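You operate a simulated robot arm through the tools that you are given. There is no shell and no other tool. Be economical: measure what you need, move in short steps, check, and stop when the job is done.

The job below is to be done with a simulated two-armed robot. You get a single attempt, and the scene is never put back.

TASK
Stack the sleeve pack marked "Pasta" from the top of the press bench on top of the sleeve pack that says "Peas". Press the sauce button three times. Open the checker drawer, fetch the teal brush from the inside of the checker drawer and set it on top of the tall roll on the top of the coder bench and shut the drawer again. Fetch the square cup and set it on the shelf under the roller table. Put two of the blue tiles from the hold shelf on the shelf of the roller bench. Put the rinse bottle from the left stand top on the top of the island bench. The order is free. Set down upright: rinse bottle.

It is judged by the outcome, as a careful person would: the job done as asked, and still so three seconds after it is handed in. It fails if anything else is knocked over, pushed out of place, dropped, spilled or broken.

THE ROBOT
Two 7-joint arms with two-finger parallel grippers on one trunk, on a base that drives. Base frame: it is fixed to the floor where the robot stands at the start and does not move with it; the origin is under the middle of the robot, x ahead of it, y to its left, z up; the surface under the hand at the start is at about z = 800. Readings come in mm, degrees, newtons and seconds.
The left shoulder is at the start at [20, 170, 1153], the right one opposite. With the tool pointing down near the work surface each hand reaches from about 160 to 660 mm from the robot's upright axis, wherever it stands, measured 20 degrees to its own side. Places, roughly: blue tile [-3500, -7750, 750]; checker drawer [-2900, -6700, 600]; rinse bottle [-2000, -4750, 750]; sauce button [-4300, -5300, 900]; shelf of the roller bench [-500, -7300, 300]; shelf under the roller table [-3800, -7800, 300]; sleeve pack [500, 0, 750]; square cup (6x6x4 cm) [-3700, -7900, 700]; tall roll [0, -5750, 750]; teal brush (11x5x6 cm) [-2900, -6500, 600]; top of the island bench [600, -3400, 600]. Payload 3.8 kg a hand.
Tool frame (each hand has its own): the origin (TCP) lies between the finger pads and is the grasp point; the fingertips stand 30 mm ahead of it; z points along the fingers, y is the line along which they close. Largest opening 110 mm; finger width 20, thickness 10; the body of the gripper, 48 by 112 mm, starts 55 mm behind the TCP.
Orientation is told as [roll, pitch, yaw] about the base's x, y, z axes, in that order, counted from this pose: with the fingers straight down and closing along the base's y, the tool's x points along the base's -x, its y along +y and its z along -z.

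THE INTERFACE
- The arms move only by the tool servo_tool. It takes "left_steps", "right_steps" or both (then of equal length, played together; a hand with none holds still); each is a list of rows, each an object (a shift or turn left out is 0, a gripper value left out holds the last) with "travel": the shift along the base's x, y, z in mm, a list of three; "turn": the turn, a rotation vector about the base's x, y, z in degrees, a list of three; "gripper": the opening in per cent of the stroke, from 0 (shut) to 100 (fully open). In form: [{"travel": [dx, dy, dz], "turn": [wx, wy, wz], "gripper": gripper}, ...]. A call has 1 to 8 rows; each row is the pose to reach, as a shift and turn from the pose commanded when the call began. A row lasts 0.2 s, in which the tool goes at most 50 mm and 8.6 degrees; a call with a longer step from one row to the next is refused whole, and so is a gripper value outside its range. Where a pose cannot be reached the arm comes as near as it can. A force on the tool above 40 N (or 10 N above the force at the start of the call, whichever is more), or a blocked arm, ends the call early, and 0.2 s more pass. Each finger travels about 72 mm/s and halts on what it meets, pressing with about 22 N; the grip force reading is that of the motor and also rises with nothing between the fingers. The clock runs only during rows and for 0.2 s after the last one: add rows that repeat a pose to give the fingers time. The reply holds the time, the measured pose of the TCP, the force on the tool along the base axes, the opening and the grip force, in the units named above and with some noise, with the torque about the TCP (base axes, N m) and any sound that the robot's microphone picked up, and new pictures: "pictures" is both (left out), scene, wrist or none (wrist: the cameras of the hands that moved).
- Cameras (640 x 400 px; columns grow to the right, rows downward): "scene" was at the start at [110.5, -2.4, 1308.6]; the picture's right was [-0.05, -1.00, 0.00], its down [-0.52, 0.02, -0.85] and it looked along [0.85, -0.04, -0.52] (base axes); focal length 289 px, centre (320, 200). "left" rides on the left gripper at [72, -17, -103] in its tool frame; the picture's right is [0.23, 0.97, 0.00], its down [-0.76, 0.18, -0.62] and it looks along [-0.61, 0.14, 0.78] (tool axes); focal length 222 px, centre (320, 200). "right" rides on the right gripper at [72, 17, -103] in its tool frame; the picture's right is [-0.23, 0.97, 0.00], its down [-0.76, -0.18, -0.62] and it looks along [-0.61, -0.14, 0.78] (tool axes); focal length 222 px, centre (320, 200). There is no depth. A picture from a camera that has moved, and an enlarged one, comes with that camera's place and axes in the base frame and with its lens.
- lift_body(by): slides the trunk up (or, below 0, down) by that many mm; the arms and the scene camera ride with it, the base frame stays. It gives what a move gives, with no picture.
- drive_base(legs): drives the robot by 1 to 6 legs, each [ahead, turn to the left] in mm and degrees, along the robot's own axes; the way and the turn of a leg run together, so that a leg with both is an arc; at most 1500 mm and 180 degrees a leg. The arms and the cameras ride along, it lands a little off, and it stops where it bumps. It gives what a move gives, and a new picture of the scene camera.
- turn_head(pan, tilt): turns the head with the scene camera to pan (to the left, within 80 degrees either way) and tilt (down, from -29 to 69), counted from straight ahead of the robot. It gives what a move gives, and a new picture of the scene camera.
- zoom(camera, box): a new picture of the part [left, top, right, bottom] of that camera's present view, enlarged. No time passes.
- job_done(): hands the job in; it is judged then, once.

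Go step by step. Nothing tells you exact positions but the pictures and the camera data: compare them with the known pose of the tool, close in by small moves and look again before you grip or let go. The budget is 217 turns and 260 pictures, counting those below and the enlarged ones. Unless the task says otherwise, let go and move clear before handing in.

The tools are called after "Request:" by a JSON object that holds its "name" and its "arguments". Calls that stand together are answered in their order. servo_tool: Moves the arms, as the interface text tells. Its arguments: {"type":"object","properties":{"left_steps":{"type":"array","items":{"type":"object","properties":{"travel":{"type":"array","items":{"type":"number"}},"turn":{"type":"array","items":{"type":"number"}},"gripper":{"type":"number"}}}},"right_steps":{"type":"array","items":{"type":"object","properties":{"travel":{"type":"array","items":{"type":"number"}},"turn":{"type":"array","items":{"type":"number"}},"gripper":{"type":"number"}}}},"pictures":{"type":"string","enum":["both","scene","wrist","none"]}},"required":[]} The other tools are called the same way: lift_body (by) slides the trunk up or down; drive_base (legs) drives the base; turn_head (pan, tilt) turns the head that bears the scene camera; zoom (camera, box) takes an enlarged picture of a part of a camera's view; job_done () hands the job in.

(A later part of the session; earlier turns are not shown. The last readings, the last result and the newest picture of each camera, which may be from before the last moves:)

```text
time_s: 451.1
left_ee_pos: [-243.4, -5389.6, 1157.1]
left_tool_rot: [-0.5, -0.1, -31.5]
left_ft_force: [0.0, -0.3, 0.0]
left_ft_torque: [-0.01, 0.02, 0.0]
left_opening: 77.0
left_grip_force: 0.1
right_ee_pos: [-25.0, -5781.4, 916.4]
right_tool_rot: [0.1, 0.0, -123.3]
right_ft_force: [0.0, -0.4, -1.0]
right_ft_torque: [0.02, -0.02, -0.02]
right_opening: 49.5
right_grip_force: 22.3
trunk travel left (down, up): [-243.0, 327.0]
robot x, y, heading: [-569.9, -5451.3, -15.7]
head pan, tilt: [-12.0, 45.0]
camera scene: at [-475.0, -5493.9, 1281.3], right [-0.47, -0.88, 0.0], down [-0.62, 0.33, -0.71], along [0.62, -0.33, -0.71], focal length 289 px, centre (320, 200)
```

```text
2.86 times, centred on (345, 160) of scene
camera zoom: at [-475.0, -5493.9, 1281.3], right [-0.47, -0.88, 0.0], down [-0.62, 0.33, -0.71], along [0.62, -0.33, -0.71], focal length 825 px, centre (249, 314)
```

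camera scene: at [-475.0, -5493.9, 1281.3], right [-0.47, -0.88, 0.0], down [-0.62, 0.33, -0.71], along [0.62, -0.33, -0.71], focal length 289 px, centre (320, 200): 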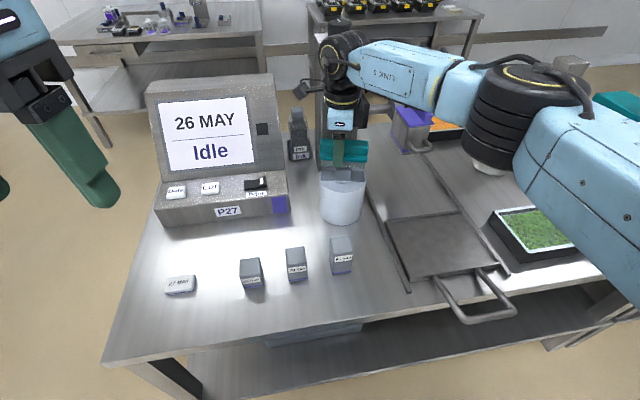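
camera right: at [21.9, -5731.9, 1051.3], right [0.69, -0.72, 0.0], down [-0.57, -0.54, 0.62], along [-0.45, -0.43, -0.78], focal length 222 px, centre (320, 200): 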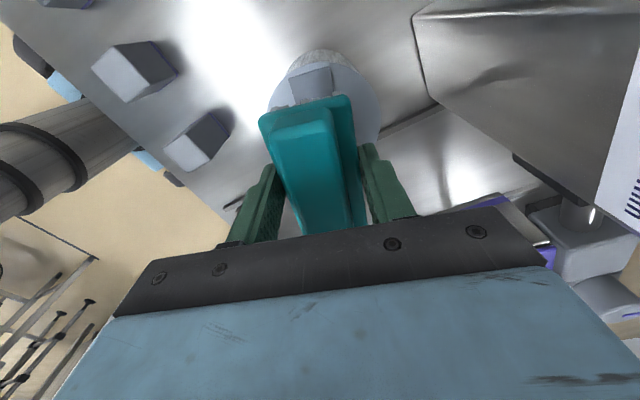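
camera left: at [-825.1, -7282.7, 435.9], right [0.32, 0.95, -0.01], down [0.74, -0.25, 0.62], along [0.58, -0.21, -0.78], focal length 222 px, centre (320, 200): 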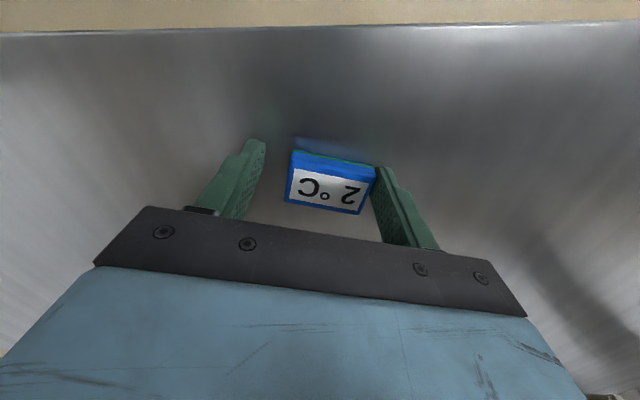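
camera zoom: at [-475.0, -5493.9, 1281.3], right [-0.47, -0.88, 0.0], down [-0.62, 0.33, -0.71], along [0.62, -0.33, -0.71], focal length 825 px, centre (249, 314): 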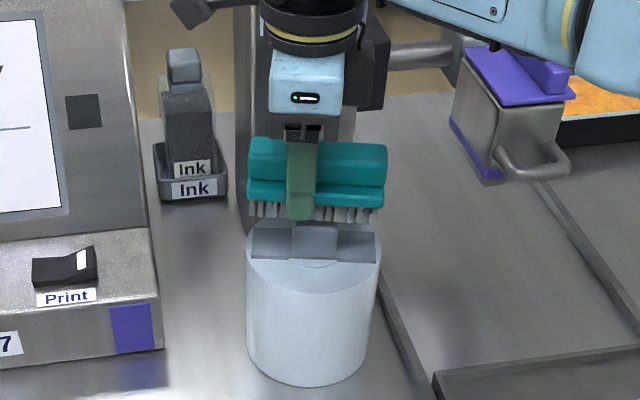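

Request:
{"name": "servo_tool", "arguments": {"right_steps": [{"travel": [0, 0, -3]}, {"travel": [0, 0, -6]}, {"travel": [0, 0, -9]}, {"travel": [0, 0, -12]}, {"travel": [0, 0, -15]}, {"travel": [0, 0, -18]}, {"travel": [0, 0, -21]}], "pictures": "none"}}

Request:
{"name": "zoom", "arguments": {"camera": "scene", "box": [290, 90, 400, 230]}}

```text
time_s: 452.7
left_ee_pos: [-248.0, -5390.0, 1159.2]
left_tool_rot: [-0.5, -0.3, -31.5]
left_ft_force: [-0.8, 0.0, -0.3]
left_ft_torque: [0.01, -0.02, -0.02]
left_opening: 77.1
left_grip_force: 0.0
right_ee_pos: [-23.6, -5780.3, 900.7]
right_tool_rot: [0.7, 0.2, -123.3]
right_ft_force: [-1.0, -2.0, 38.7]
right_ft_torque: [-0.46, -0.24, -0.01]
right_opening: 49.5
right_grip_force: 22.4
trunk travel left (down, up): [-243.0, 327.0]
robot x, y, heading: [-566.6, -5451.4, -16.2]
head pan, tilt: [-12.0, 45.0]
```

```text
2.86 times, centred on (345, 160) of scene
camera zoom: at [-478.1, -5492.2, 1281.9], right [-0.47, -0.88, 0.0], down [-0.62, 0.33, -0.71], along [0.63, -0.33, -0.7], focal length 825 px, centre (249, 314)
```

zoom: 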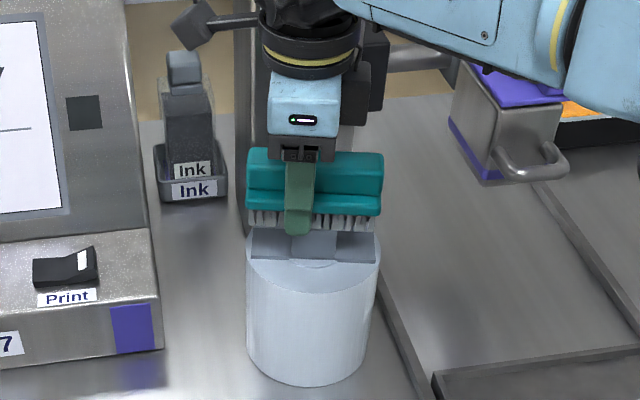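

Contact is 39 N and somewhat off-centre by the torque. I'll ease off to a light touch and read the torque again.

Request:
{"name": "servo_tool", "arguments": {"right_steps": [{"travel": [0, 0, 1]}, {"travel": [0, 0, 2]}, {"travel": [0, 0, 2]}], "pictures": "wrist"}}

Request:
{"name": "zoom", "arguments": {"camera": "right", "box": [240, 30, 420, 150]}}

```text
time_s: 453.5
left_ee_pos: [-246.0, -5390.5, 1157.4]
left_tool_rot: [-0.5, -0.2, -31.5]
left_ft_force: [1.2, 0.7, -0.1]
left_ft_torque: [0.02, -0.01, -0.01]
left_opening: 77.0
left_grip_force: 0.0
right_ee_pos: [-25.3, -5780.6, 896.0]
right_tool_rot: [-0.1, 0.0, -123.3]
right_ft_force: [1.3, 1.3, 8.7]
right_ft_torque: [0.02, -0.04, -0.02]
right_opening: 49.6
right_grip_force: 22.0
trunk travel left (down, up): [-243.0, 327.0]
robot x, y, heading: [-563.8, -5453.0, -16.0]
head pan, tilt: [-12.0, 45.0]
camera right: at [27.9, -5730.0, 998.4], right [0.69, -0.72, 0.0], down [-0.57, -0.54, 0.62], along [-0.45, -0.43, -0.78], focal length 222 px, centre (320, 200)
```

right: 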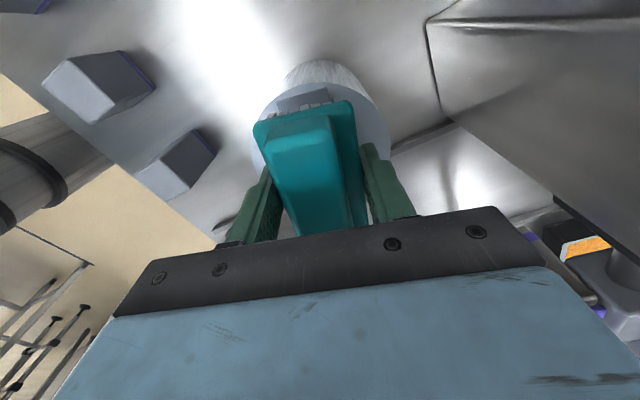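

```text
3.33 times, centred on (330, 90) of right
camera zoom: at [27.9, -5730.0, 998.4], right [0.69, -0.72, 0.0], down [-0.57, -0.54, 0.62], along [-0.45, -0.43, -0.78], focal length 740 px, centre (287, 567)
```

zoom: 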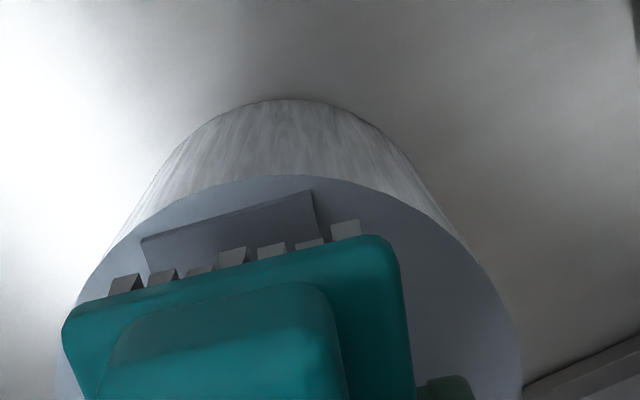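

The light contact is centred. I'll open the fingers without moving and look.

Request:
{"name": "servo_tool", "arguments": {"right_steps": [{"gripper": 58}, {"gripper": 65}, {"gripper": 65}], "pictures": "none"}}

Request:
{"name": "zoom", "arguments": {"camera": "scene", "box": [290, 90, 400, 230]}}

```text
time_s: 454.3
left_ee_pos: [-244.0, -5390.4, 1157.9]
left_tool_rot: [-0.6, 0.0, -31.5]
left_ft_force: [0.0, 0.3, -0.3]
left_ft_torque: [0.02, -0.01, 0.0]
left_opening: 77.1
left_grip_force: 0.2
right_ee_pos: [-25.1, -5780.5, 896.0]
right_tool_rot: [0.0, 0.0, -123.2]
right_ft_force: [0.7, 0.0, -0.5]
right_ft_torque: [0.03, -0.02, -0.02]
right_opening: 71.5
right_grip_force: 0.1
trunk travel left (down, up): [-243.0, 327.0]
robot x, y, heading: [-568.2, -5453.3, -16.2]
head pan, tilt: [-12.0, 45.0]
```

```text
2.86 times, centred on (345, 160) of scene
camera zoom: at [-475.1, -5493.7, 1281.4], right [-0.47, -0.88, 0.0], down [-0.62, 0.33, -0.71], along [0.62, -0.33, -0.71], focal length 825 px, centre (249, 314)
```

zoom: 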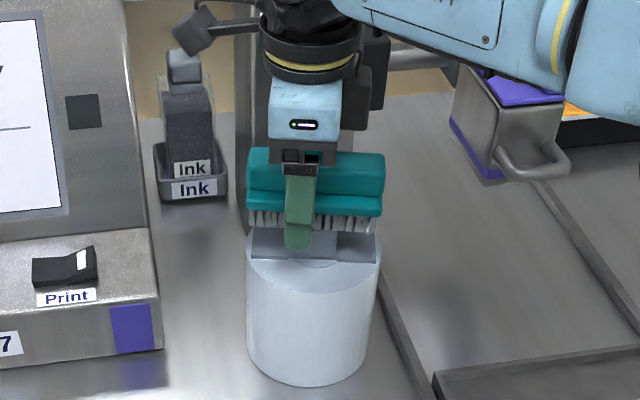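

It stays put. I'll rise straight up.

Request:
{"name": "servo_tool", "arguments": {"right_steps": [{"travel": [0, 0, 12]}, {"travel": [0, 0, 30]}, {"travel": [0, 0, 60]}, {"travel": [0, 0, 100]}, {"travel": [0, 0, 145]}, {"travel": [0, 0, 190]}, {"travel": [-20, 0, 230]}, {"travel": [-50, 0, 265]}], "pictures": "scene"}}

Request:
{"name": "zoom", "arguments": {"camera": "scene", "box": [290, 90, 400, 230]}}

```text
time_s: 456.1
left_ee_pos: [-245.3, -5390.6, 1157.6]
left_tool_rot: [-0.5, -0.2, -31.5]
left_ft_force: [-0.7, 0.3, -0.1]
left_ft_torque: [-0.04, -0.03, 0.02]
left_opening: 76.9
left_grip_force: 0.0
right_ee_pos: [-76.9, -5781.8, 1163.8]
right_tool_rot: [0.0, 0.1, -123.3]
right_ft_force: [-1.1, -0.5, 0.3]
right_ft_torque: [0.0, -0.01, 0.01]
right_opening: 71.4
right_grip_force: 0.0
trunk travel left (down, up): [-243.0, 327.0]
robot x, y, heading: [-566.6, -5451.8, -15.7]
head pan, tilt: [-12.0, 45.0]
camera scene: at [-475.9, -5493.8, 1281.4], right [-0.47, -0.88, 0.0], down [-0.62, 0.33, -0.71], along [0.63, -0.33, -0.71], focal length 289 px, centre (320, 200)
```

scene: 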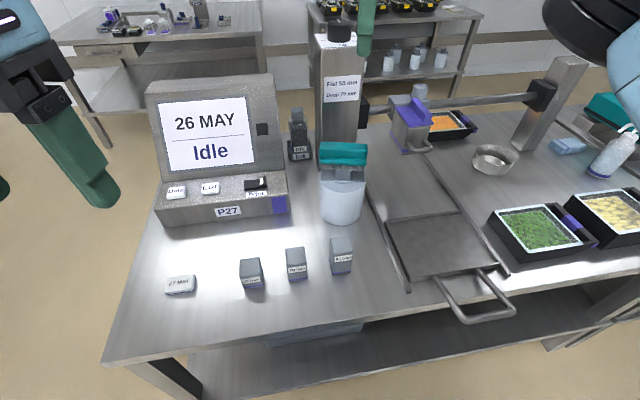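

```text
2.86 times, centred on (345, 160) of scene
camera zoom: at [-475.9, -5493.8, 1281.4], right [-0.47, -0.88, 0.0], down [-0.62, 0.33, -0.71], along [0.63, -0.33, -0.71], focal length 825 px, centre (249, 314)
```

zoom: 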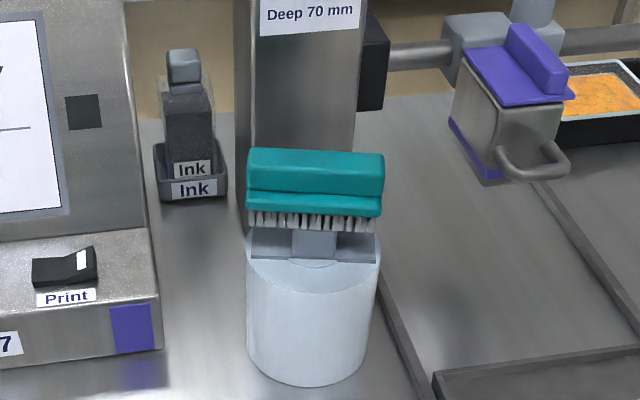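

The brush sits steadily on the roll. Pictures are getting scarce, so I'll be sparing. I'll tuck the right hand without pictures, then drive back to the Hold stand.

Request:
{"name": "servo_tool", "arguments": {"right_steps": [{"travel": [-30, -5, 20], "turn": [0, 0, 8.5]}, {"travel": [-60, -10, 20], "turn": [0, 0, 17]}, {"travel": [-90, -15, 20], "turn": [0, 0, 25.5]}, {"travel": [-120, -20, 20], "turn": [0, 0, 34]}, {"travel": [-150, -27, 10], "turn": [0, 0, 42.5]}, {"travel": [-180, -34, 0], "turn": [0, 0, 51]}, {"travel": [-205, -40, -10], "turn": [0, 0, 59.5]}, {"travel": [-212, -41, -20], "turn": [0, 0, 68]}], "pictures": "none"}}

Request:
{"name": "servo_tool", "arguments": {"right_steps": [{"turn": [0, 0, 8]}, {"turn": [0, 0, 16]}, {"turn": [0, 0, 24]}, {"turn": [0, 0, 32]}, {"turn": [0, 0, 39]}], "pictures": "none"}}

Request:
{"name": "drive_base", "arguments": {"legs": [[-300, 0], [0, -91], [1500, 0], [1500, 0], [0, -90], [1330, 0]]}}

```text
time_s: 457.9
left_ee_pos: [-244.8, -5389.5, 1158.0]
left_tool_rot: [-0.5, -0.1, -31.6]
left_ft_force: [0.0, -0.1, 1.0]
left_ft_torque: [0.02, 0.02, 0.0]
left_opening: 76.9
left_grip_force: 0.0
right_ee_pos: [-288.9, -5821.7, 1142.7]
right_tool_rot: [0.0, 0.0, -55.1]
right_ft_force: [0.6, 0.1, 0.0]
right_ft_torque: [-0.02, 0.03, 0.0]
right_opening: 71.6
right_grip_force: 0.1
trunk travel left (down, up): [-243.0, 327.0]
robot x, y, heading: [-566.4, -5453.8, -16.1]
head pan, tilt: [-12.0, 45.0]
```

```text
time_s: 459.1
left_ee_pos: [-244.9, -5390.0, 1156.8]
left_tool_rot: [-0.5, -0.1, -31.5]
left_ft_force: [0.2, 0.0, 0.2]
left_ft_torque: [0.0, -0.01, 0.01]
left_opening: 76.9
left_grip_force: 0.0
right_ee_pos: [-285.9, -5820.9, 1142.3]
right_tool_rot: [0.1, 0.0, -16.2]
right_ft_force: [-0.9, 0.0, 0.3]
right_ft_torque: [0.02, 0.0, 0.01]
right_opening: 71.6
right_grip_force: 0.1
trunk travel left (down, up): [-243.0, 327.0]
robot x, y, heading: [-563.8, -5453.4, -15.9]
head pan, tilt: [-12.0, 45.0]
```

```text
time_s: 489.3
left_ee_pos: [-3363.5, -7912.8, 1157.7]
left_tool_rot: [-0.5, -0.1, 147.8]
left_ft_force: [0.0, 0.2, 0.3]
left_ft_torque: [-0.02, -0.02, 0.01]
left_opening: 77.0
left_grip_force: 0.1
right_ee_pos: [-3315.2, -7481.6, 1141.3]
right_tool_rot: [0.0, 0.1, 163.0]
right_ft_force: [-1.3, -0.1, 0.5]
right_ft_torque: [-0.01, 0.01, 0.0]
right_opening: 71.7
right_grip_force: 0.1
trunk travel left (down, up): [-243.0, 327.0]
robot x, y, heading: [-3043.9, -7857.0, 163.1]
head pan, tilt: [-12.0, 45.0]
camera scene: at [-3132.2, -7808.2, 1281.3], right [0.48, 0.88, 0.0], down [0.62, -0.34, -0.71], along [-0.62, 0.34, -0.71], focal length 289 px, centre (320, 200)
```

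scene: 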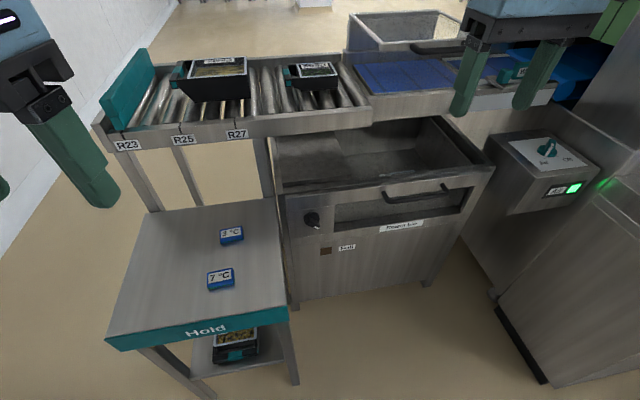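

Accurate arrival. Tile "7 °C" is at about [-3523, -7846]. I'll move the left hand above it at yaw 170.

Request:
{"name": "servo_tool", "arguments": {"left_steps": [{"travel": [-25, 10, -20], "turn": [0, 0, 4]}, {"travel": [-50, 20, -55], "turn": [0, 0, 8]}, {"travel": [-75, 30, -95], "turn": [0, 0, 12]}, {"travel": [-100, 42, -135], "turn": [0, 0, 16]}, {"travel": [-125, 54, -175], "turn": [0, 0, 20]}, {"travel": [-145, 62, -215], "turn": [0, 0, 22]}, {"travel": [-160, 67, -260], "turn": [0, 0, 22]}, {"travel": [-160, 67, -305], "turn": [0, 0, 22]}], "pictures": "none"}}

Request:
{"name": "servo_tool", "arguments": {"left_steps": [{"travel": [0, 0, -30]}, {"travel": [0, 0, -50]}, {"travel": [0, 0, -50]}], "pictures": "wrist"}}

```text
time_s: 491.1
left_ee_pos: [-3522.8, -7846.0, 849.0]
left_tool_rot: [-0.5, -0.2, 169.8]
left_ft_force: [0.6, 0.3, -0.5]
left_ft_torque: [-0.02, 0.03, 0.02]
left_opening: 76.9
left_grip_force: 0.1
right_ee_pos: [-3315.4, -7481.3, 1141.7]
right_tool_rot: [0.2, 0.0, 163.0]
right_ft_force: [-0.4, 0.0, 0.0]
right_ft_torque: [0.01, 0.01, 0.03]
right_opening: 71.4
right_grip_force: 0.0
trunk travel left (down, up): [-243.0, 327.0]
robot x, y, heading: [-3041.6, -7854.3, 163.5]
head pan, tilt: [-12.0, 45.0]
```

```text
time_s: 491.9
left_ee_pos: [-3523.9, -7846.4, 801.3]
left_tool_rot: [-0.5, 0.0, 169.9]
left_ft_force: [0.4, 0.2, -0.4]
left_ft_torque: [0.01, -0.02, 0.02]
left_opening: 77.1
left_grip_force: 0.1
right_ee_pos: [-3316.3, -7480.8, 1142.7]
right_tool_rot: [0.1, 0.0, 162.9]
right_ft_force: [0.2, -0.1, 0.4]
right_ft_torque: [0.01, 0.0, 0.06]
right_opening: 71.4
right_grip_force: 0.1
trunk travel left (down, up): [-243.0, 327.0]
robot x, y, heading: [-3043.1, -7857.6, 163.7]
head pan, tilt: [-12.0, 45.0]
camera left: at [-3449.0, -7844.2, 906.3], right [0.05, -1.0, -0.01], down [-0.78, -0.05, 0.62], along [-0.62, -0.03, -0.78], focal length 222 px, centre (320, 200)
```

left: 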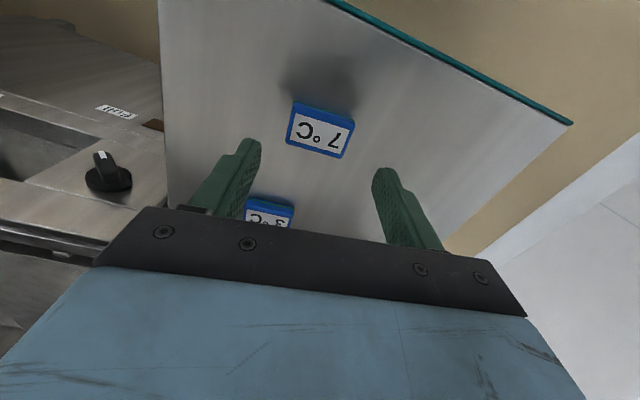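

Request:
{"name": "servo_tool", "arguments": {"left_steps": [{"travel": [2, 0, -30], "turn": [0, 0, -4]}, {"travel": [2, 0, -55], "turn": [0, 0, -4]}, {"travel": [2, 0, -65], "turn": [0, 0, -4]}, {"travel": [2, 0, -68], "turn": [0, 0, -4]}, {"travel": [2, 0, -70], "turn": [0, 0, -4]}, {"travel": [2, 0, -72], "turn": [0, 0, -4]}], "pictures": "none"}}

```text
time_s: 493.3
left_ee_pos: [-3521.6, -7846.2, 729.7]
left_tool_rot: [-0.5, 0.0, 165.7]
left_ft_force: [0.0, -0.7, 0.2]
left_ft_torque: [0.0, 0.03, -0.04]
left_opening: 77.0
left_grip_force: 0.0
right_ee_pos: [-3315.8, -7480.6, 1141.4]
right_tool_rot: [0.1, 0.1, 162.9]
right_ft_force: [0.6, 0.4, -0.6]
right_ft_torque: [-0.03, 0.03, 0.0]
right_opening: 71.4
right_grip_force: 0.1
trunk travel left (down, up): [-243.0, 327.0]
robot x, y, heading: [-3041.9, -7858.7, 163.5]
head pan, tilt: [-12.0, 45.0]
```

Request:
{"name": "servo_tool", "arguments": {"left_steps": [{"gripper": 0}, {"gripper": 0}, {"gripper": 0}, {"gripper": 0}, {"travel": [0, 0, 2]}, {"travel": [0, 0, 6]}, {"travel": [0, 0, 12]}, {"travel": [0, 0, 20]}], "pictures": "none"}}

Request:
{"name": "servo_tool", "arguments": {"left_steps": [{"travel": [0, 0, 35]}, {"travel": [0, 0, 75]}, {"travel": [10, -3, 115]}, {"travel": [30, -10, 155]}, {"travel": [55, -18, 190]}, {"travel": [85, -28, 220]}, {"travel": [115, -40, 250]}, {"travel": [140, -50, 280]}], "pictures": "wrist"}}

```text
time_s: 495.1
left_ee_pos: [-3521.1, -7845.0, 750.6]
left_tool_rot: [-0.5, -0.1, 165.8]
left_ft_force: [-0.1, 0.1, -0.6]
left_ft_torque: [0.0, 0.0, 0.03]
left_opening: 55.2
left_grip_force: 22.4
right_ee_pos: [-3315.9, -7481.5, 1141.7]
right_tool_rot: [0.2, 0.0, 163.0]
right_ft_force: [-0.7, 0.1, 0.8]
right_ft_torque: [0.02, -0.04, 0.0]
right_opening: 71.4
right_grip_force: 0.1
trunk travel left (down, up): [-243.0, 327.0]
robot x, y, heading: [-3042.4, -7856.8, 163.4]
head pan, tilt: [-12.0, 45.0]
```

```text
time_s: 496.9
left_ee_pos: [-3380.3, -7895.9, 1030.0]
left_tool_rot: [-0.3, 0.0, 165.8]
left_ft_force: [0.1, -0.5, -0.4]
left_ft_torque: [0.0, -0.02, 0.01]
left_opening: 55.0
left_grip_force: 21.9
right_ee_pos: [-3314.3, -7480.2, 1141.2]
right_tool_rot: [0.1, -0.1, 162.9]
right_ft_force: [0.0, 0.0, 0.7]
right_ft_torque: [0.02, -0.01, -0.01]
right_opening: 71.3
right_grip_force: 0.1
trunk travel left (down, up): [-243.0, 327.0]
robot x, y, heading: [-3039.5, -7856.3, 163.4]
head pan, tilt: [-12.0, 45.0]
camera left: at [-3305.9, -7899.3, 1135.1], right [-0.02, -1.0, -0.01], down [-0.78, 0.01, 0.62], along [-0.62, 0.02, -0.78], focal length 222 px, centre (320, 200)
```

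left: 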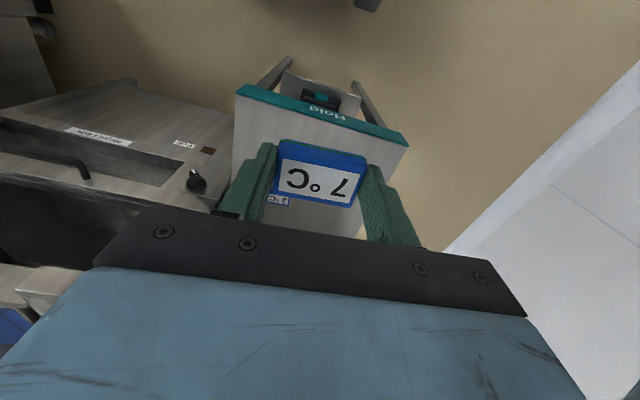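

The tile is secured. Next is the sauce button. From an earlier high view, a bench stands near [-4600, -5300] beyond the roller table, so I'll go round through the corridor.

Request:
{"name": "drive_base", "arguments": {"legs": [[0, 90], [800, 0], [0, -90], [1500, 0], [330, 0], [0, -90]]}}

Request:
{"name": "turn_head", "arguments": {"pan": 0, "tilt": 18}}

```text
time_s: 521.5
left_ee_pos: [-5093.6, -7784.6, 1030.1]
left_tool_rot: [-0.5, -0.1, 77.6]
left_ft_force: [-0.1, -0.2, -0.2]
left_ft_torque: [0.01, -0.02, 0.03]
left_opening: 54.8
left_grip_force: 22.0
right_ee_pos: [-4676.6, -7835.7, 1141.3]
right_tool_rot: [0.0, -0.1, 74.6]
right_ft_force: [0.5, -0.1, -0.2]
right_ft_torque: [0.01, -0.03, 0.02]
right_opening: 71.5
right_grip_force: 0.1
trunk travel left (down, up): [-243.0, 327.0]
robot x, y, heading: [-5040.6, -8121.9, 75.0]
head pan, tilt: [-12.0, 45.0]
camera scene: at [-4999.9, -8028.6, 1281.4], right [0.89, -0.45, 0.0], down [-0.32, -0.63, -0.71], along [0.32, 0.63, -0.71], focal length 289 px, centre (320, 200)
```

scene: 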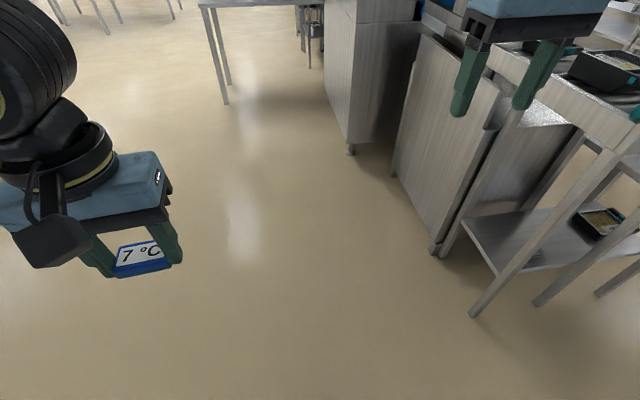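

```text
time_s: 522.4
left_ee_pos: [-5094.3, -7783.5, 1030.2]
left_tool_rot: [-0.5, -0.1, 77.6]
left_ft_force: [0.7, 0.2, -0.3]
left_ft_torque: [0.0, -0.02, 0.01]
left_opening: 55.0
left_grip_force: 22.2
right_ee_pos: [-4676.7, -7837.5, 1140.8]
right_tool_rot: [0.1, 0.0, 74.6]
right_ft_force: [0.2, -0.4, -0.5]
right_ft_torque: [-0.01, -0.01, 0.02]
right_opening: 71.2
right_grip_force: 0.1
trunk travel left (down, up): [-243.0, 327.0]
robot x, y, heading: [-5043.0, -8128.7, 74.8]
head pan, tilt: [0.0, 18.0]
camera scene: at [-5012.8, -8010.8, 1323.2], right [0.97, -0.26, 0.0], down [-0.08, -0.3, -0.95], along [0.24, 0.92, -0.31], focal length 289 px, centre (320, 200)
```

scene: 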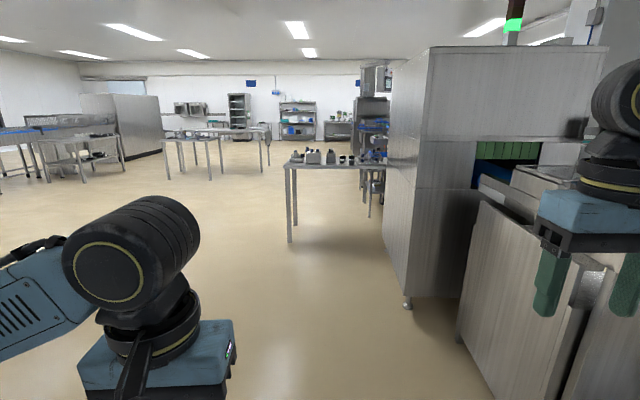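

Request:
{"name": "zoom", "arguments": {"camera": "scene", "box": [270, 120, 400, 250]}}

```text
3.08 times, centred on (335, 185) of scene
camera zoom: at [-5012.8, -8010.8, 1323.2], right [0.97, -0.26, 0.0], down [-0.08, -0.3, -0.95], along [0.24, 0.92, -0.31], focal length 889 px, centre (274, 246)
```

zoom: 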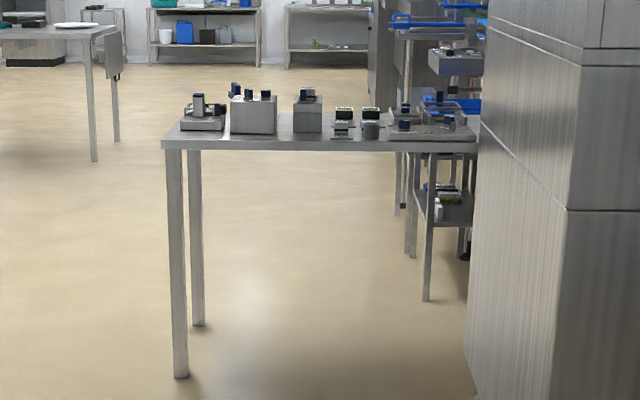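

The bench spans F≈1970–2890 with its south edge at R≈−6474, and a box with buttons stands on top. I'll drive up to it from the south.

Request:
{"name": "drive_base", "arguments": {"legs": [[0, 2], [1500, 0], [730, 0], [0, -3.8]]}}

Request:
{"name": "turn_head", "arguments": {"pan": -10, "tilt": 32}}

```text
time_s: 534.3
left_ee_pos: [-4545.1, -5601.5, 1030.2]
left_tool_rot: [-0.5, -0.1, 74.3]
left_ft_force: [0.0, 0.1, -0.1]
left_ft_torque: [0.02, -0.03, 0.0]
left_opening: 54.9
left_grip_force: 22.0
right_ee_pos: [-4133.6, -5677.2, 1140.3]
right_tool_rot: [0.2, 0.0, 71.3]
right_ft_force: [0.1, -0.6, -0.6]
right_ft_torque: [0.02, 0.05, -0.01]
right_opening: 71.5
right_grip_force: 0.1
trunk travel left (down, up): [-243.0, 327.0]
robot x, y, heading: [-4514.0, -5941.6, 71.8]
head pan, tilt: [0.0, 18.0]
camera scene: at [-4478.8, -5832.7, 1323.3], right [0.95, -0.31, 0.0], down [-0.1, -0.29, -0.95], along [0.3, 0.9, -0.31], focal length 289 px, centre (320, 200)
```

scene: 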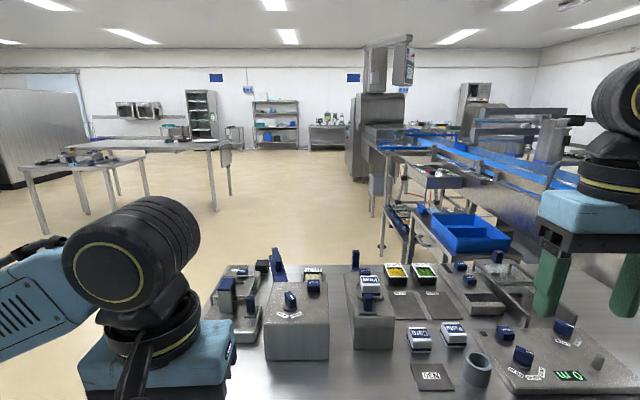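

```text
time_s: 535.0
left_ee_pos: [-4546.4, -5601.0, 1029.2]
left_tool_rot: [-0.5, 0.0, 74.2]
left_ft_force: [-0.2, 0.9, -0.6]
left_ft_torque: [0.01, -0.04, -0.03]
left_opening: 55.1
left_grip_force: 21.6
right_ee_pos: [-4133.2, -5677.7, 1141.8]
right_tool_rot: [0.1, 0.0, 71.3]
right_ft_force: [0.0, -0.3, 0.1]
right_ft_torque: [-0.01, -0.02, 0.01]
right_opening: 71.5
right_grip_force: 0.0
trunk travel left (down, up): [-243.0, 327.0]
robot x, y, heading: [-4516.6, -5941.1, 71.7]
head pan, tilt: [-10.0, 32.0]
camera scene: at [-4466.2, -5842.2, 1300.9], right [0.88, -0.47, 0.0], down [-0.25, -0.47, -0.85], along [0.4, 0.75, -0.53], focal length 289 px, centre (320, 200)
```

scene: 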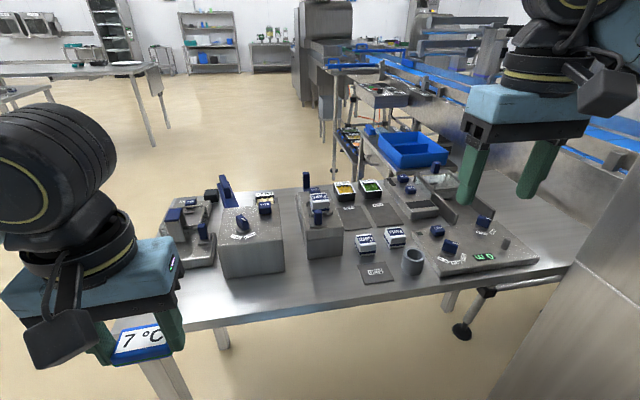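

Several devices stand here. I'll zoom to read the labels.

Request:
{"name": "zoom", "arguments": {"camera": "scene", "box": [190, 160, 360, 290]}}

Request:
{"name": "zoom", "arguments": {"camera": "scene", "box": [340, 150, 540, 300]}}

```text
3.08 times, centred on (275, 225) of scene
camera zoom: at [-4466.2, -5842.2, 1300.9], right [0.88, -0.47, 0.0], down [-0.25, -0.47, -0.85], along [0.4, 0.75, -0.53], focal length 889 px, centre (458, 123)
```

zoom: 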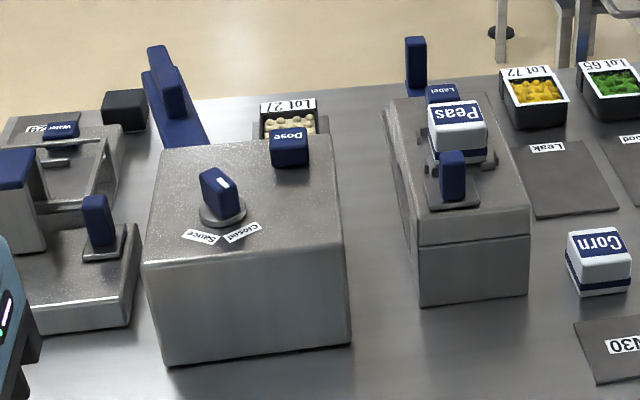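

```text
2.67 times, centred on (440, 225) of scene
camera zoom: at [-4466.2, -5842.2, 1300.9], right [0.88, -0.47, 0.0], down [-0.25, -0.47, -0.85], along [0.4, 0.75, -0.53], focal length 770 px, centre (0, 133)
```

zoom: 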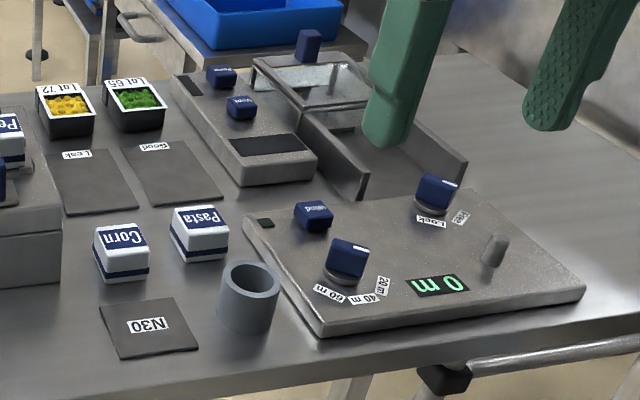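

The sauce unit's button ("Dose", next to the Sauce/Closed selector) is at about [-4297, -5225, 900]. I'll move in 220 mm and turn left 12° for the right hand.

Request:
{"name": "drive_base", "arguments": {"legs": [[215, 0], [0, 12]]}}

Request:
{"name": "servo_tool", "arguments": {"right_steps": [{"travel": [0, 0, 0], "gripper": 0}, {"travel": [0, 0, 0], "gripper": 0}, {"travel": [0, 0, 0], "gripper": 0}], "pictures": "none"}}

```text
time_s: 537.5
left_ee_pos: [-4548.9, -5409.0, 1030.2]
left_tool_rot: [-0.4, -0.2, 86.2]
left_ft_force: [0.2, 0.9, 0.0]
left_ft_torque: [-0.01, 0.02, 0.01]
left_opening: 54.9
left_grip_force: 22.2
right_ee_pos: [-4129.5, -5399.2, 1142.1]
right_tool_rot: [0.0, 0.0, 83.4]
right_ft_force: [0.1, -0.1, 0.5]
right_ft_torque: [-0.01, 0.0, 0.02]
right_opening: 71.5
right_grip_force: 0.1
trunk travel left (down, up): [-243.0, 327.0]
robot x, y, heading: [-4445.8, -5735.5, 83.5]
head pan, tilt: [-10.0, 32.0]
camera scene: at [-4420.7, -5628.4, 1300.8], right [0.96, -0.28, 0.0], down [-0.15, -0.51, -0.85], along [0.24, 0.81, -0.53], focal length 289 px, centre (320, 200)
```

scene: 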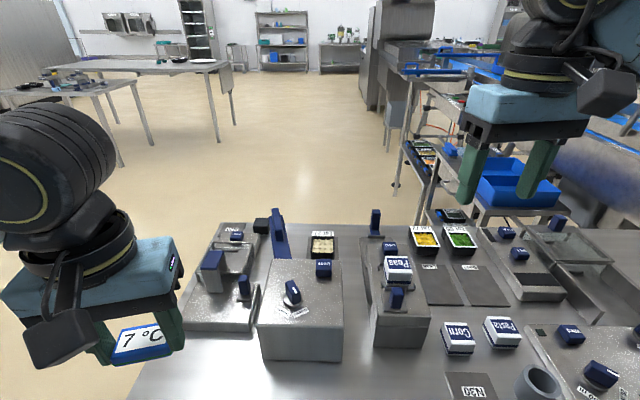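

```text
time_s: 538.3
left_ee_pos: [-4549.1, -5408.3, 1028.8]
left_tool_rot: [-0.4, -0.2, 86.2]
left_ft_force: [-0.3, 0.3, -0.1]
left_ft_torque: [0.02, -0.04, 0.01]
left_opening: 54.8
left_grip_force: 22.5
right_ee_pos: [-4129.0, -5398.2, 1141.3]
right_tool_rot: [0.1, 0.1, 83.5]
right_ft_force: [-1.2, 0.5, 0.2]
right_ft_torque: [0.02, 0.02, 0.01]
right_opening: 0.0
right_grip_force: 21.8
trunk travel left (down, up): [-243.0, 327.0]
robot x, y, heading: [-4446.7, -5736.5, 83.9]
head pan, tilt: [-10.0, 32.0]
```

Request:
{"name": "servo_tool", "arguments": {"right_steps": [{"travel": [-35, 22, 0]}, {"travel": [-70, 45, -10]}, {"travel": [-105, 68, -25]}, {"travel": [-140, 90, -45]}, {"travel": [-170, 110, -65]}, {"travel": [-181, 117, -80]}, {"travel": [-181, 117, -80]}], "pictures": "wrist"}}

```text
time_s: 539.9
left_ee_pos: [-4549.3, -5408.5, 1028.8]
left_tool_rot: [-0.5, -0.1, 86.2]
left_ft_force: [0.2, -0.3, -0.7]
left_ft_torque: [-0.01, -0.04, 0.02]
left_opening: 54.9
left_grip_force: 21.7
right_ee_pos: [-4310.7, -5280.5, 1060.0]
right_tool_rot: [0.0, -0.1, 83.4]
right_ft_force: [-0.2, -0.8, -0.3]
right_ft_torque: [0.02, 0.02, 0.0]
right_opening: 0.0
right_grip_force: 22.7
trunk travel left (down, up): [-243.0, 327.0]
robot x, y, heading: [-4447.2, -5738.8, 83.9]
head pan, tilt: [-10.0, 32.0]
camera right: at [-4335.9, -5351.7, 1163.4], right [-0.94, 0.34, 0.0], down [0.27, 0.74, 0.62], along [0.21, 0.59, -0.78], focal length 222 px, centre (320, 200)
```

right: 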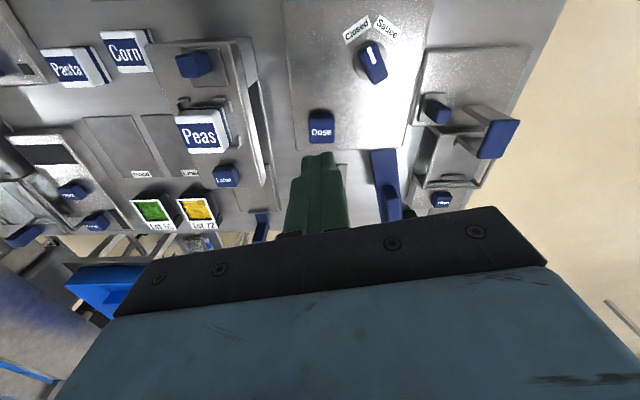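

The Dose button is at about [-4306, -5266, 915]. I'll shift over it, descend near, then press gently.

Request:
{"name": "servo_tool", "arguments": {"right_steps": [{"travel": [5, 14, -30]}, {"travel": [5, 14, -65]}, {"travel": [5, 14, -90]}, {"travel": [5, 14, -100]}, {"travel": [5, 14, -100]}], "pictures": "wrist"}}

```text
time_s: 541.1
left_ee_pos: [-4549.5, -5410.6, 1030.8]
left_tool_rot: [-0.6, -0.1, 86.3]
left_ft_force: [0.5, 0.3, -0.3]
left_ft_torque: [0.03, 0.0, -0.02]
left_opening: 54.6
left_grip_force: 21.8
right_ee_pos: [-4304.5, -5267.9, 960.5]
right_tool_rot: [0.0, 0.0, 83.3]
right_ft_force: [0.1, -0.2, 0.3]
right_ft_torque: [0.06, 0.02, 0.0]
right_opening: 0.0
right_grip_force: 21.9
trunk travel left (down, up): [-243.0, 327.0]
robot x, y, heading: [-4447.2, -5737.0, 83.9]
head pan, tilt: [-10.0, 32.0]
camera right: at [-4329.4, -5339.4, 1062.9], right [-0.94, 0.34, 0.0], down [0.26, 0.74, 0.62], along [0.21, 0.59, -0.78], focal length 222 px, centre (320, 200)
```

right: 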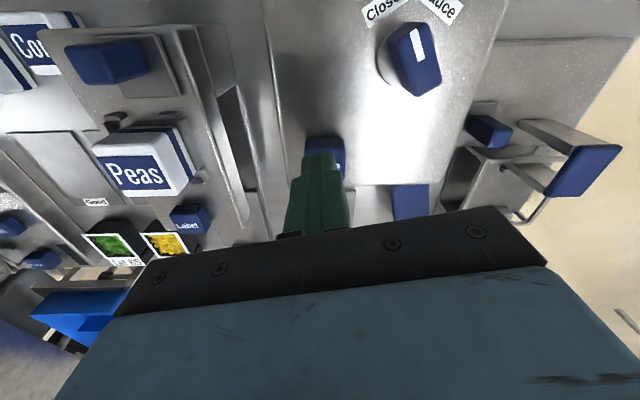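

The tip is over the button. Press 1.

Request:
{"name": "servo_tool", "arguments": {"right_steps": [{"travel": [-2, 1, -4]}, {"travel": [-2, 1, -8]}, {"travel": [-2, 1, -12]}, {"travel": [-2, 1, -16]}, {"travel": [-2, 1, -20]}, {"travel": [-2, 1, -23]}, {"travel": [-2, 1, -26]}, {"travel": [-2, 1, -29]}], "pictures": "none"}}

```text
time_s: 542.9
left_ee_pos: [-4548.5, -5410.9, 1031.7]
left_tool_rot: [-0.5, -0.2, 86.3]
left_ft_force: [0.6, -0.3, 0.1]
left_ft_torque: [0.02, -0.04, 0.01]
left_opening: 54.9
left_grip_force: 21.8
right_ee_pos: [-4308.3, -5267.0, 936.0]
right_tool_rot: [0.3, -0.4, 83.4]
right_ft_force: [3.4, -4.8, 23.4]
right_ft_torque: [-0.18, -0.17, 0.16]
right_opening: 0.0
right_grip_force: 22.4
trunk travel left (down, up): [-243.0, 327.0]
robot x, y, heading: [-4448.6, -5737.4, 83.7]
head pan, tilt: [-10.0, 32.0]
heard: click
```

One click. Release, then press 2.

Request:
{"name": "servo_tool", "arguments": {"right_steps": [{"travel": [0, 0, 12]}, {"travel": [0, 0, 25]}, {"travel": [0, 0, 25]}], "pictures": "none"}}

Request:
{"name": "servo_tool", "arguments": {"right_steps": [{"travel": [0, 0, -5]}, {"travel": [0, 0, -10]}, {"travel": [0, 0, -14]}, {"travel": [0, 0, -18]}, {"travel": [0, 0, -22]}, {"travel": [0, 0, -25]}], "pictures": "none"}}

Request:
{"name": "servo_tool", "arguments": {"right_steps": [{"travel": [0, 0, 12]}, {"travel": [0, 0, 25]}, {"travel": [0, 0, 25]}], "pictures": "none"}}

```text
time_s: 543.7
left_ee_pos: [-4548.7, -5409.4, 1029.1]
left_tool_rot: [-0.6, -0.1, 86.2]
left_ft_force: [-0.5, -0.3, -0.6]
left_ft_torque: [0.01, 0.0, 0.04]
left_opening: 54.8
left_grip_force: 22.0
right_ee_pos: [-4308.0, -5267.3, 956.7]
right_tool_rot: [0.0, 0.1, 83.4]
right_ft_force: [-0.2, 0.0, 0.3]
right_ft_torque: [-0.02, 0.01, 0.02]
right_opening: 0.2
right_grip_force: 22.0
trunk travel left (down, up): [-243.0, 327.0]
robot x, y, heading: [-4446.1, -5738.3, 83.6]
head pan, tilt: [-10.0, 32.0]
```

```text
time_s: 545.1
left_ee_pos: [-4548.1, -5411.3, 1030.4]
left_tool_rot: [-0.5, -0.2, 86.3]
left_ft_force: [-0.1, 0.1, 0.1]
left_ft_torque: [0.02, 0.01, 0.01]
left_opening: 54.9
left_grip_force: 21.5
right_ee_pos: [-4307.3, -5266.8, 936.2]
right_tool_rot: [0.3, -0.6, 83.4]
right_ft_force: [5.9, 2.0, 30.0]
right_ft_torque: [-0.09, -0.29, 0.16]
right_opening: 0.0
right_grip_force: 21.4
trunk travel left (down, up): [-243.0, 327.0]
robot x, y, heading: [-4447.3, -5740.2, 83.8]
head pan, tilt: [-10.0, 32.0]
heard: click
```

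```text
time_s: 545.9
left_ee_pos: [-4548.2, -5409.7, 1030.5]
left_tool_rot: [-0.5, 0.0, 86.2]
left_ft_force: [-0.3, -0.4, 0.2]
left_ft_torque: [0.0, 0.02, 0.02]
left_opening: 54.9
left_grip_force: 21.9
right_ee_pos: [-4306.9, -5267.4, 958.5]
right_tool_rot: [0.0, 0.0, 83.4]
right_ft_force: [0.2, 0.2, 0.1]
right_ft_torque: [0.02, 0.0, -0.02]
right_opening: 0.0
right_grip_force: 22.0
trunk travel left (down, up): [-243.0, 327.0]
robot x, y, heading: [-4448.2, -5734.5, 83.8]
head pan, tilt: [-10.0, 32.0]
```

Two clicks. Press 3, then retreat upward.

Request:
{"name": "servo_tool", "arguments": {"right_steps": [{"travel": [0, 0, -5]}, {"travel": [0, 0, -10]}, {"travel": [0, 0, -14]}, {"travel": [0, 0, -18]}, {"travel": [0, 0, -22]}, {"travel": [0, 0, -25]}], "pictures": "none"}}

Request:
{"name": "servo_tool", "arguments": {"right_steps": [{"travel": [0, 0, 20]}, {"travel": [0, 0, 60]}, {"travel": [0, 0, 105]}, {"travel": [0, 0, 150]}, {"travel": [20, -30, 190]}, {"travel": [45, -60, 200]}, {"travel": [75, -95, 200]}, {"travel": [105, -125, 200]}], "pictures": "none"}}

```text
time_s: 547.3
left_ee_pos: [-4548.5, -5411.3, 1029.4]
left_tool_rot: [-0.4, -0.1, 86.3]
left_ft_force: [0.5, -0.6, -0.4]
left_ft_torque: [0.01, 0.01, 0.02]
left_opening: 55.2
left_grip_force: 22.3
right_ee_pos: [-4305.7, -5267.1, 937.2]
right_tool_rot: [0.1, -0.5, 83.3]
right_ft_force: [4.9, 1.5, 29.4]
right_ft_torque: [-0.06, -0.26, 0.06]
right_opening: 0.0
right_grip_force: 23.1
trunk travel left (down, up): [-243.0, 327.0]
robot x, y, heading: [-4446.8, -5736.9, 83.7]
head pan, tilt: [-10.0, 32.0]
heard: click
```

```text
refused: row 5 steps farther than a row can; nothing moved
```

Three clicks. Now I'll retreat.

Request:
{"name": "servo_tool", "arguments": {"right_steps": [{"travel": [0, 0, 20]}, {"travel": [0, 0, 60]}, {"travel": [0, 0, 105]}, {"travel": [0, 0, 150]}, {"travel": [15, -20, 185]}, {"travel": [35, -45, 200]}, {"travel": [60, -75, 200]}, {"travel": [90, -105, 200]}], "pictures": "none"}}

Request:
{"name": "drive_base", "arguments": {"legs": [[-250, 0], [0, 170], [1500, 0], [800, 0], [0, 70]]}}

```text
time_s: 549.1
left_ee_pos: [-4548.5, -5410.5, 1030.0]
left_tool_rot: [-0.5, -0.1, 86.3]
left_ft_force: [-0.6, 0.5, 0.0]
left_ft_torque: [0.0, -0.03, -0.02]
left_opening: 55.0
left_grip_force: 22.2
right_ee_pos: [-4215.8, -5373.3, 1132.8]
right_tool_rot: [0.2, -0.1, 83.3]
right_ft_force: [0.3, -0.3, -1.3]
right_ft_torque: [0.01, 0.03, -0.01]
right_opening: 0.1
right_grip_force: 21.9
trunk travel left (down, up): [-243.0, 327.0]
robot x, y, heading: [-4449.7, -5737.9, 83.7]
head pan, tilt: [-10.0, 32.0]
```

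```text
time_s: 572.1
left_ee_pos: [-4769.7, -8297.9, 1029.6]
left_tool_rot: [-0.5, -0.1, -31.3]
left_ft_force: [-0.6, -0.1, -0.7]
left_ft_torque: [0.0, -0.02, 0.01]
left_opening: 54.9
left_grip_force: 21.7
right_ee_pos: [-4888.9, -8610.3, 1132.8]
right_tool_rot: [0.1, 0.0, -34.2]
right_ft_force: [0.4, 0.2, -0.4]
right_ft_torque: [0.0, -0.03, 0.04]
right_opening: 0.0
right_grip_force: 22.3
trunk travel left (down, up): [-243.0, 327.0]
robot x, y, heading: [-5106.2, -8236.8, -33.8]
head pan, tilt: [-10.0, 32.0]
camera scene: at [-5024.5, -8309.7, 1300.8], right [-0.69, -0.72, 0.0], down [-0.38, 0.37, -0.85], along [0.61, -0.59, -0.53], focal length 289 px, centre (320, 200)
```

scene: 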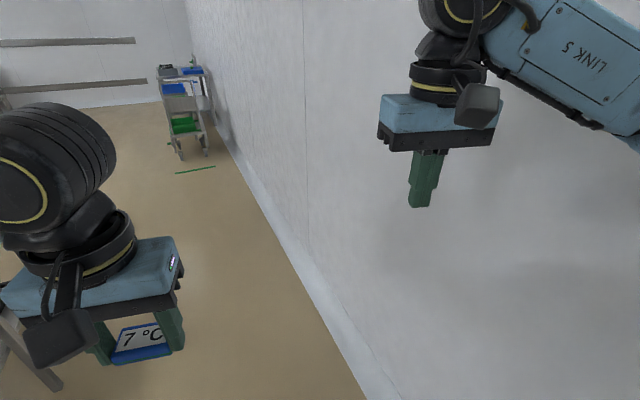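

Next I'll drive back through the corridor toward the roller bench.

Request:
{"name": "drive_base", "arguments": {"legs": [[0, 18.8], [1500, 0], [600, 0], [0, 54.2], [1500, 0], [650, 0]]}}

```text
time_s: 596.4
left_ee_pos: [-1257.4, -7100.4, 1029.9]
left_tool_rot: [-0.6, 0.0, 43.5]
left_ft_force: [0.5, -0.6, -0.4]
left_ft_torque: [0.0, 0.03, 0.04]
left_opening: 54.8
left_grip_force: 21.8
right_ee_pos: [-987.3, -7299.5, 1132.4]
right_tool_rot: [0.1, 0.0, 40.6]
right_ft_force: [0.1, 0.1, 0.0]
right_ft_torque: [-0.02, 0.05, -0.01]
right_opening: 0.0
right_grip_force: 21.6
trunk travel left (down, up): [-243.0, 327.0]
robot x, y, heading: [-1405.7, -7409.7, 41.1]
head pan, tilt: [-10.0, 32.0]
camera scene: at [-1312.5, -7348.8, 1300.8], right [0.51, -0.86, 0.0], down [-0.45, -0.27, -0.85], along [0.73, 0.44, -0.53], focal length 289 px, centre (320, 200)
```

scene: 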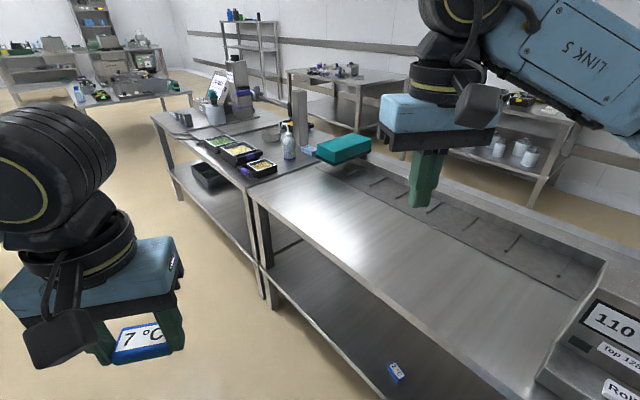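

Request:
{"name": "drive_base", "arguments": {"legs": [[0, -57.8]]}}

Request:
{"name": "servo_tool", "arguments": {"right_steps": [{"travel": [-30, 10, 30]}, {"travel": [-60, 20, 60]}, {"travel": [-90, 28, 90]}, {"travel": [-105, 32, 120]}, {"travel": [-105, 32, 150]}], "left_steps": [{"travel": [17, -5, 0]}, {"travel": [34, -10, 0]}, {"travel": [51, -15, 0]}, {"travel": [68, -20, 0]}, {"travel": [77, -23, 0]}], "pictures": "none"}}

Request:
{"name": "lift_body", "arguments": {"by": -240}}

```text
time_s: 599.4
left_ee_pos: [-1063.7, -7367.8, 1030.1]
left_tool_rot: [-0.5, -0.2, -13.7]
left_ft_force: [-0.6, -0.7, -0.9]
left_ft_torque: [0.03, 0.01, 0.04]
left_opening: 54.5
left_grip_force: 22.1
right_ee_pos: [-1085.7, -7702.3, 1132.9]
right_tool_rot: [0.1, -0.1, -16.7]
right_ft_force: [0.3, -0.7, -0.1]
right_ft_torque: [0.0, -0.02, 0.01]
right_opening: 0.0
right_grip_force: 21.8
trunk travel left (down, up): [-243.0, 327.0]
robot x, y, heading: [-1404.8, -7410.6, -16.4]
head pan, tilt: [-10.0, 32.0]
camera scene: at [-1305.0, -7454.6, 1300.8], right [-0.44, -0.9, 0.0], down [-0.48, 0.23, -0.85], along [0.76, -0.37, -0.53], focal length 289 px, centre (320, 200)
```

scene: 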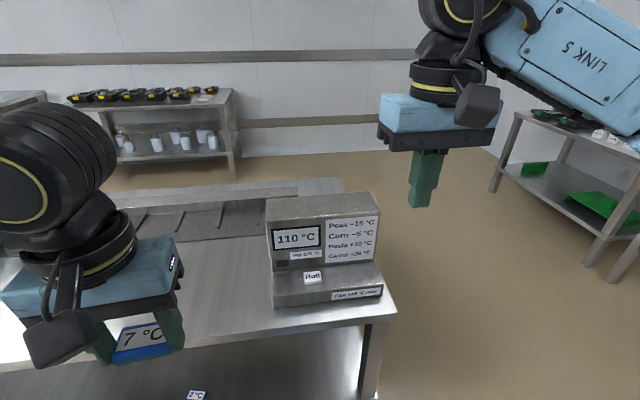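

```text
time_s: 600.5
left_ee_pos: [-988.3, -7390.0, 1030.1]
left_tool_rot: [-0.5, -0.1, -13.7]
left_ft_force: [-0.8, -0.1, 0.9]
left_ft_torque: [0.01, 0.0, 0.01]
left_opening: 55.0
left_grip_force: 22.2
right_ee_pos: [-1189.9, -7670.0, 1283.7]
right_tool_rot: [0.1, 0.0, -16.6]
right_ft_force: [-0.6, -0.4, -0.4]
right_ft_torque: [0.0, -0.02, -0.02]
right_opening: 0.1
right_grip_force: 21.9
trunk travel left (down, up): [-243.0, 327.0]
robot x, y, heading: [-1404.0, -7408.9, -16.0]
head pan, tilt: [-10.0, 32.0]
```

```text
time_s: 603.0
left_ee_pos: [-987.7, -7390.2, 790.8]
left_tool_rot: [-0.5, -0.1, -13.7]
left_ft_force: [0.1, -0.1, -0.2]
left_ft_torque: [0.0, -0.03, 0.01]
left_opening: 55.1
left_grip_force: 22.1
right_ee_pos: [-1189.5, -7670.2, 1043.2]
right_tool_rot: [0.1, -0.1, -16.6]
right_ft_force: [-0.2, 0.0, -0.8]
right_ft_torque: [0.05, 0.02, 0.0]
right_opening: 0.0
right_grip_force: 22.1
trunk travel left (down, up): [-3.0, 567.0]
robot x, y, heading: [-1403.3, -7409.6, -16.3]
head pan, tilt: [-10.0, 32.0]
```

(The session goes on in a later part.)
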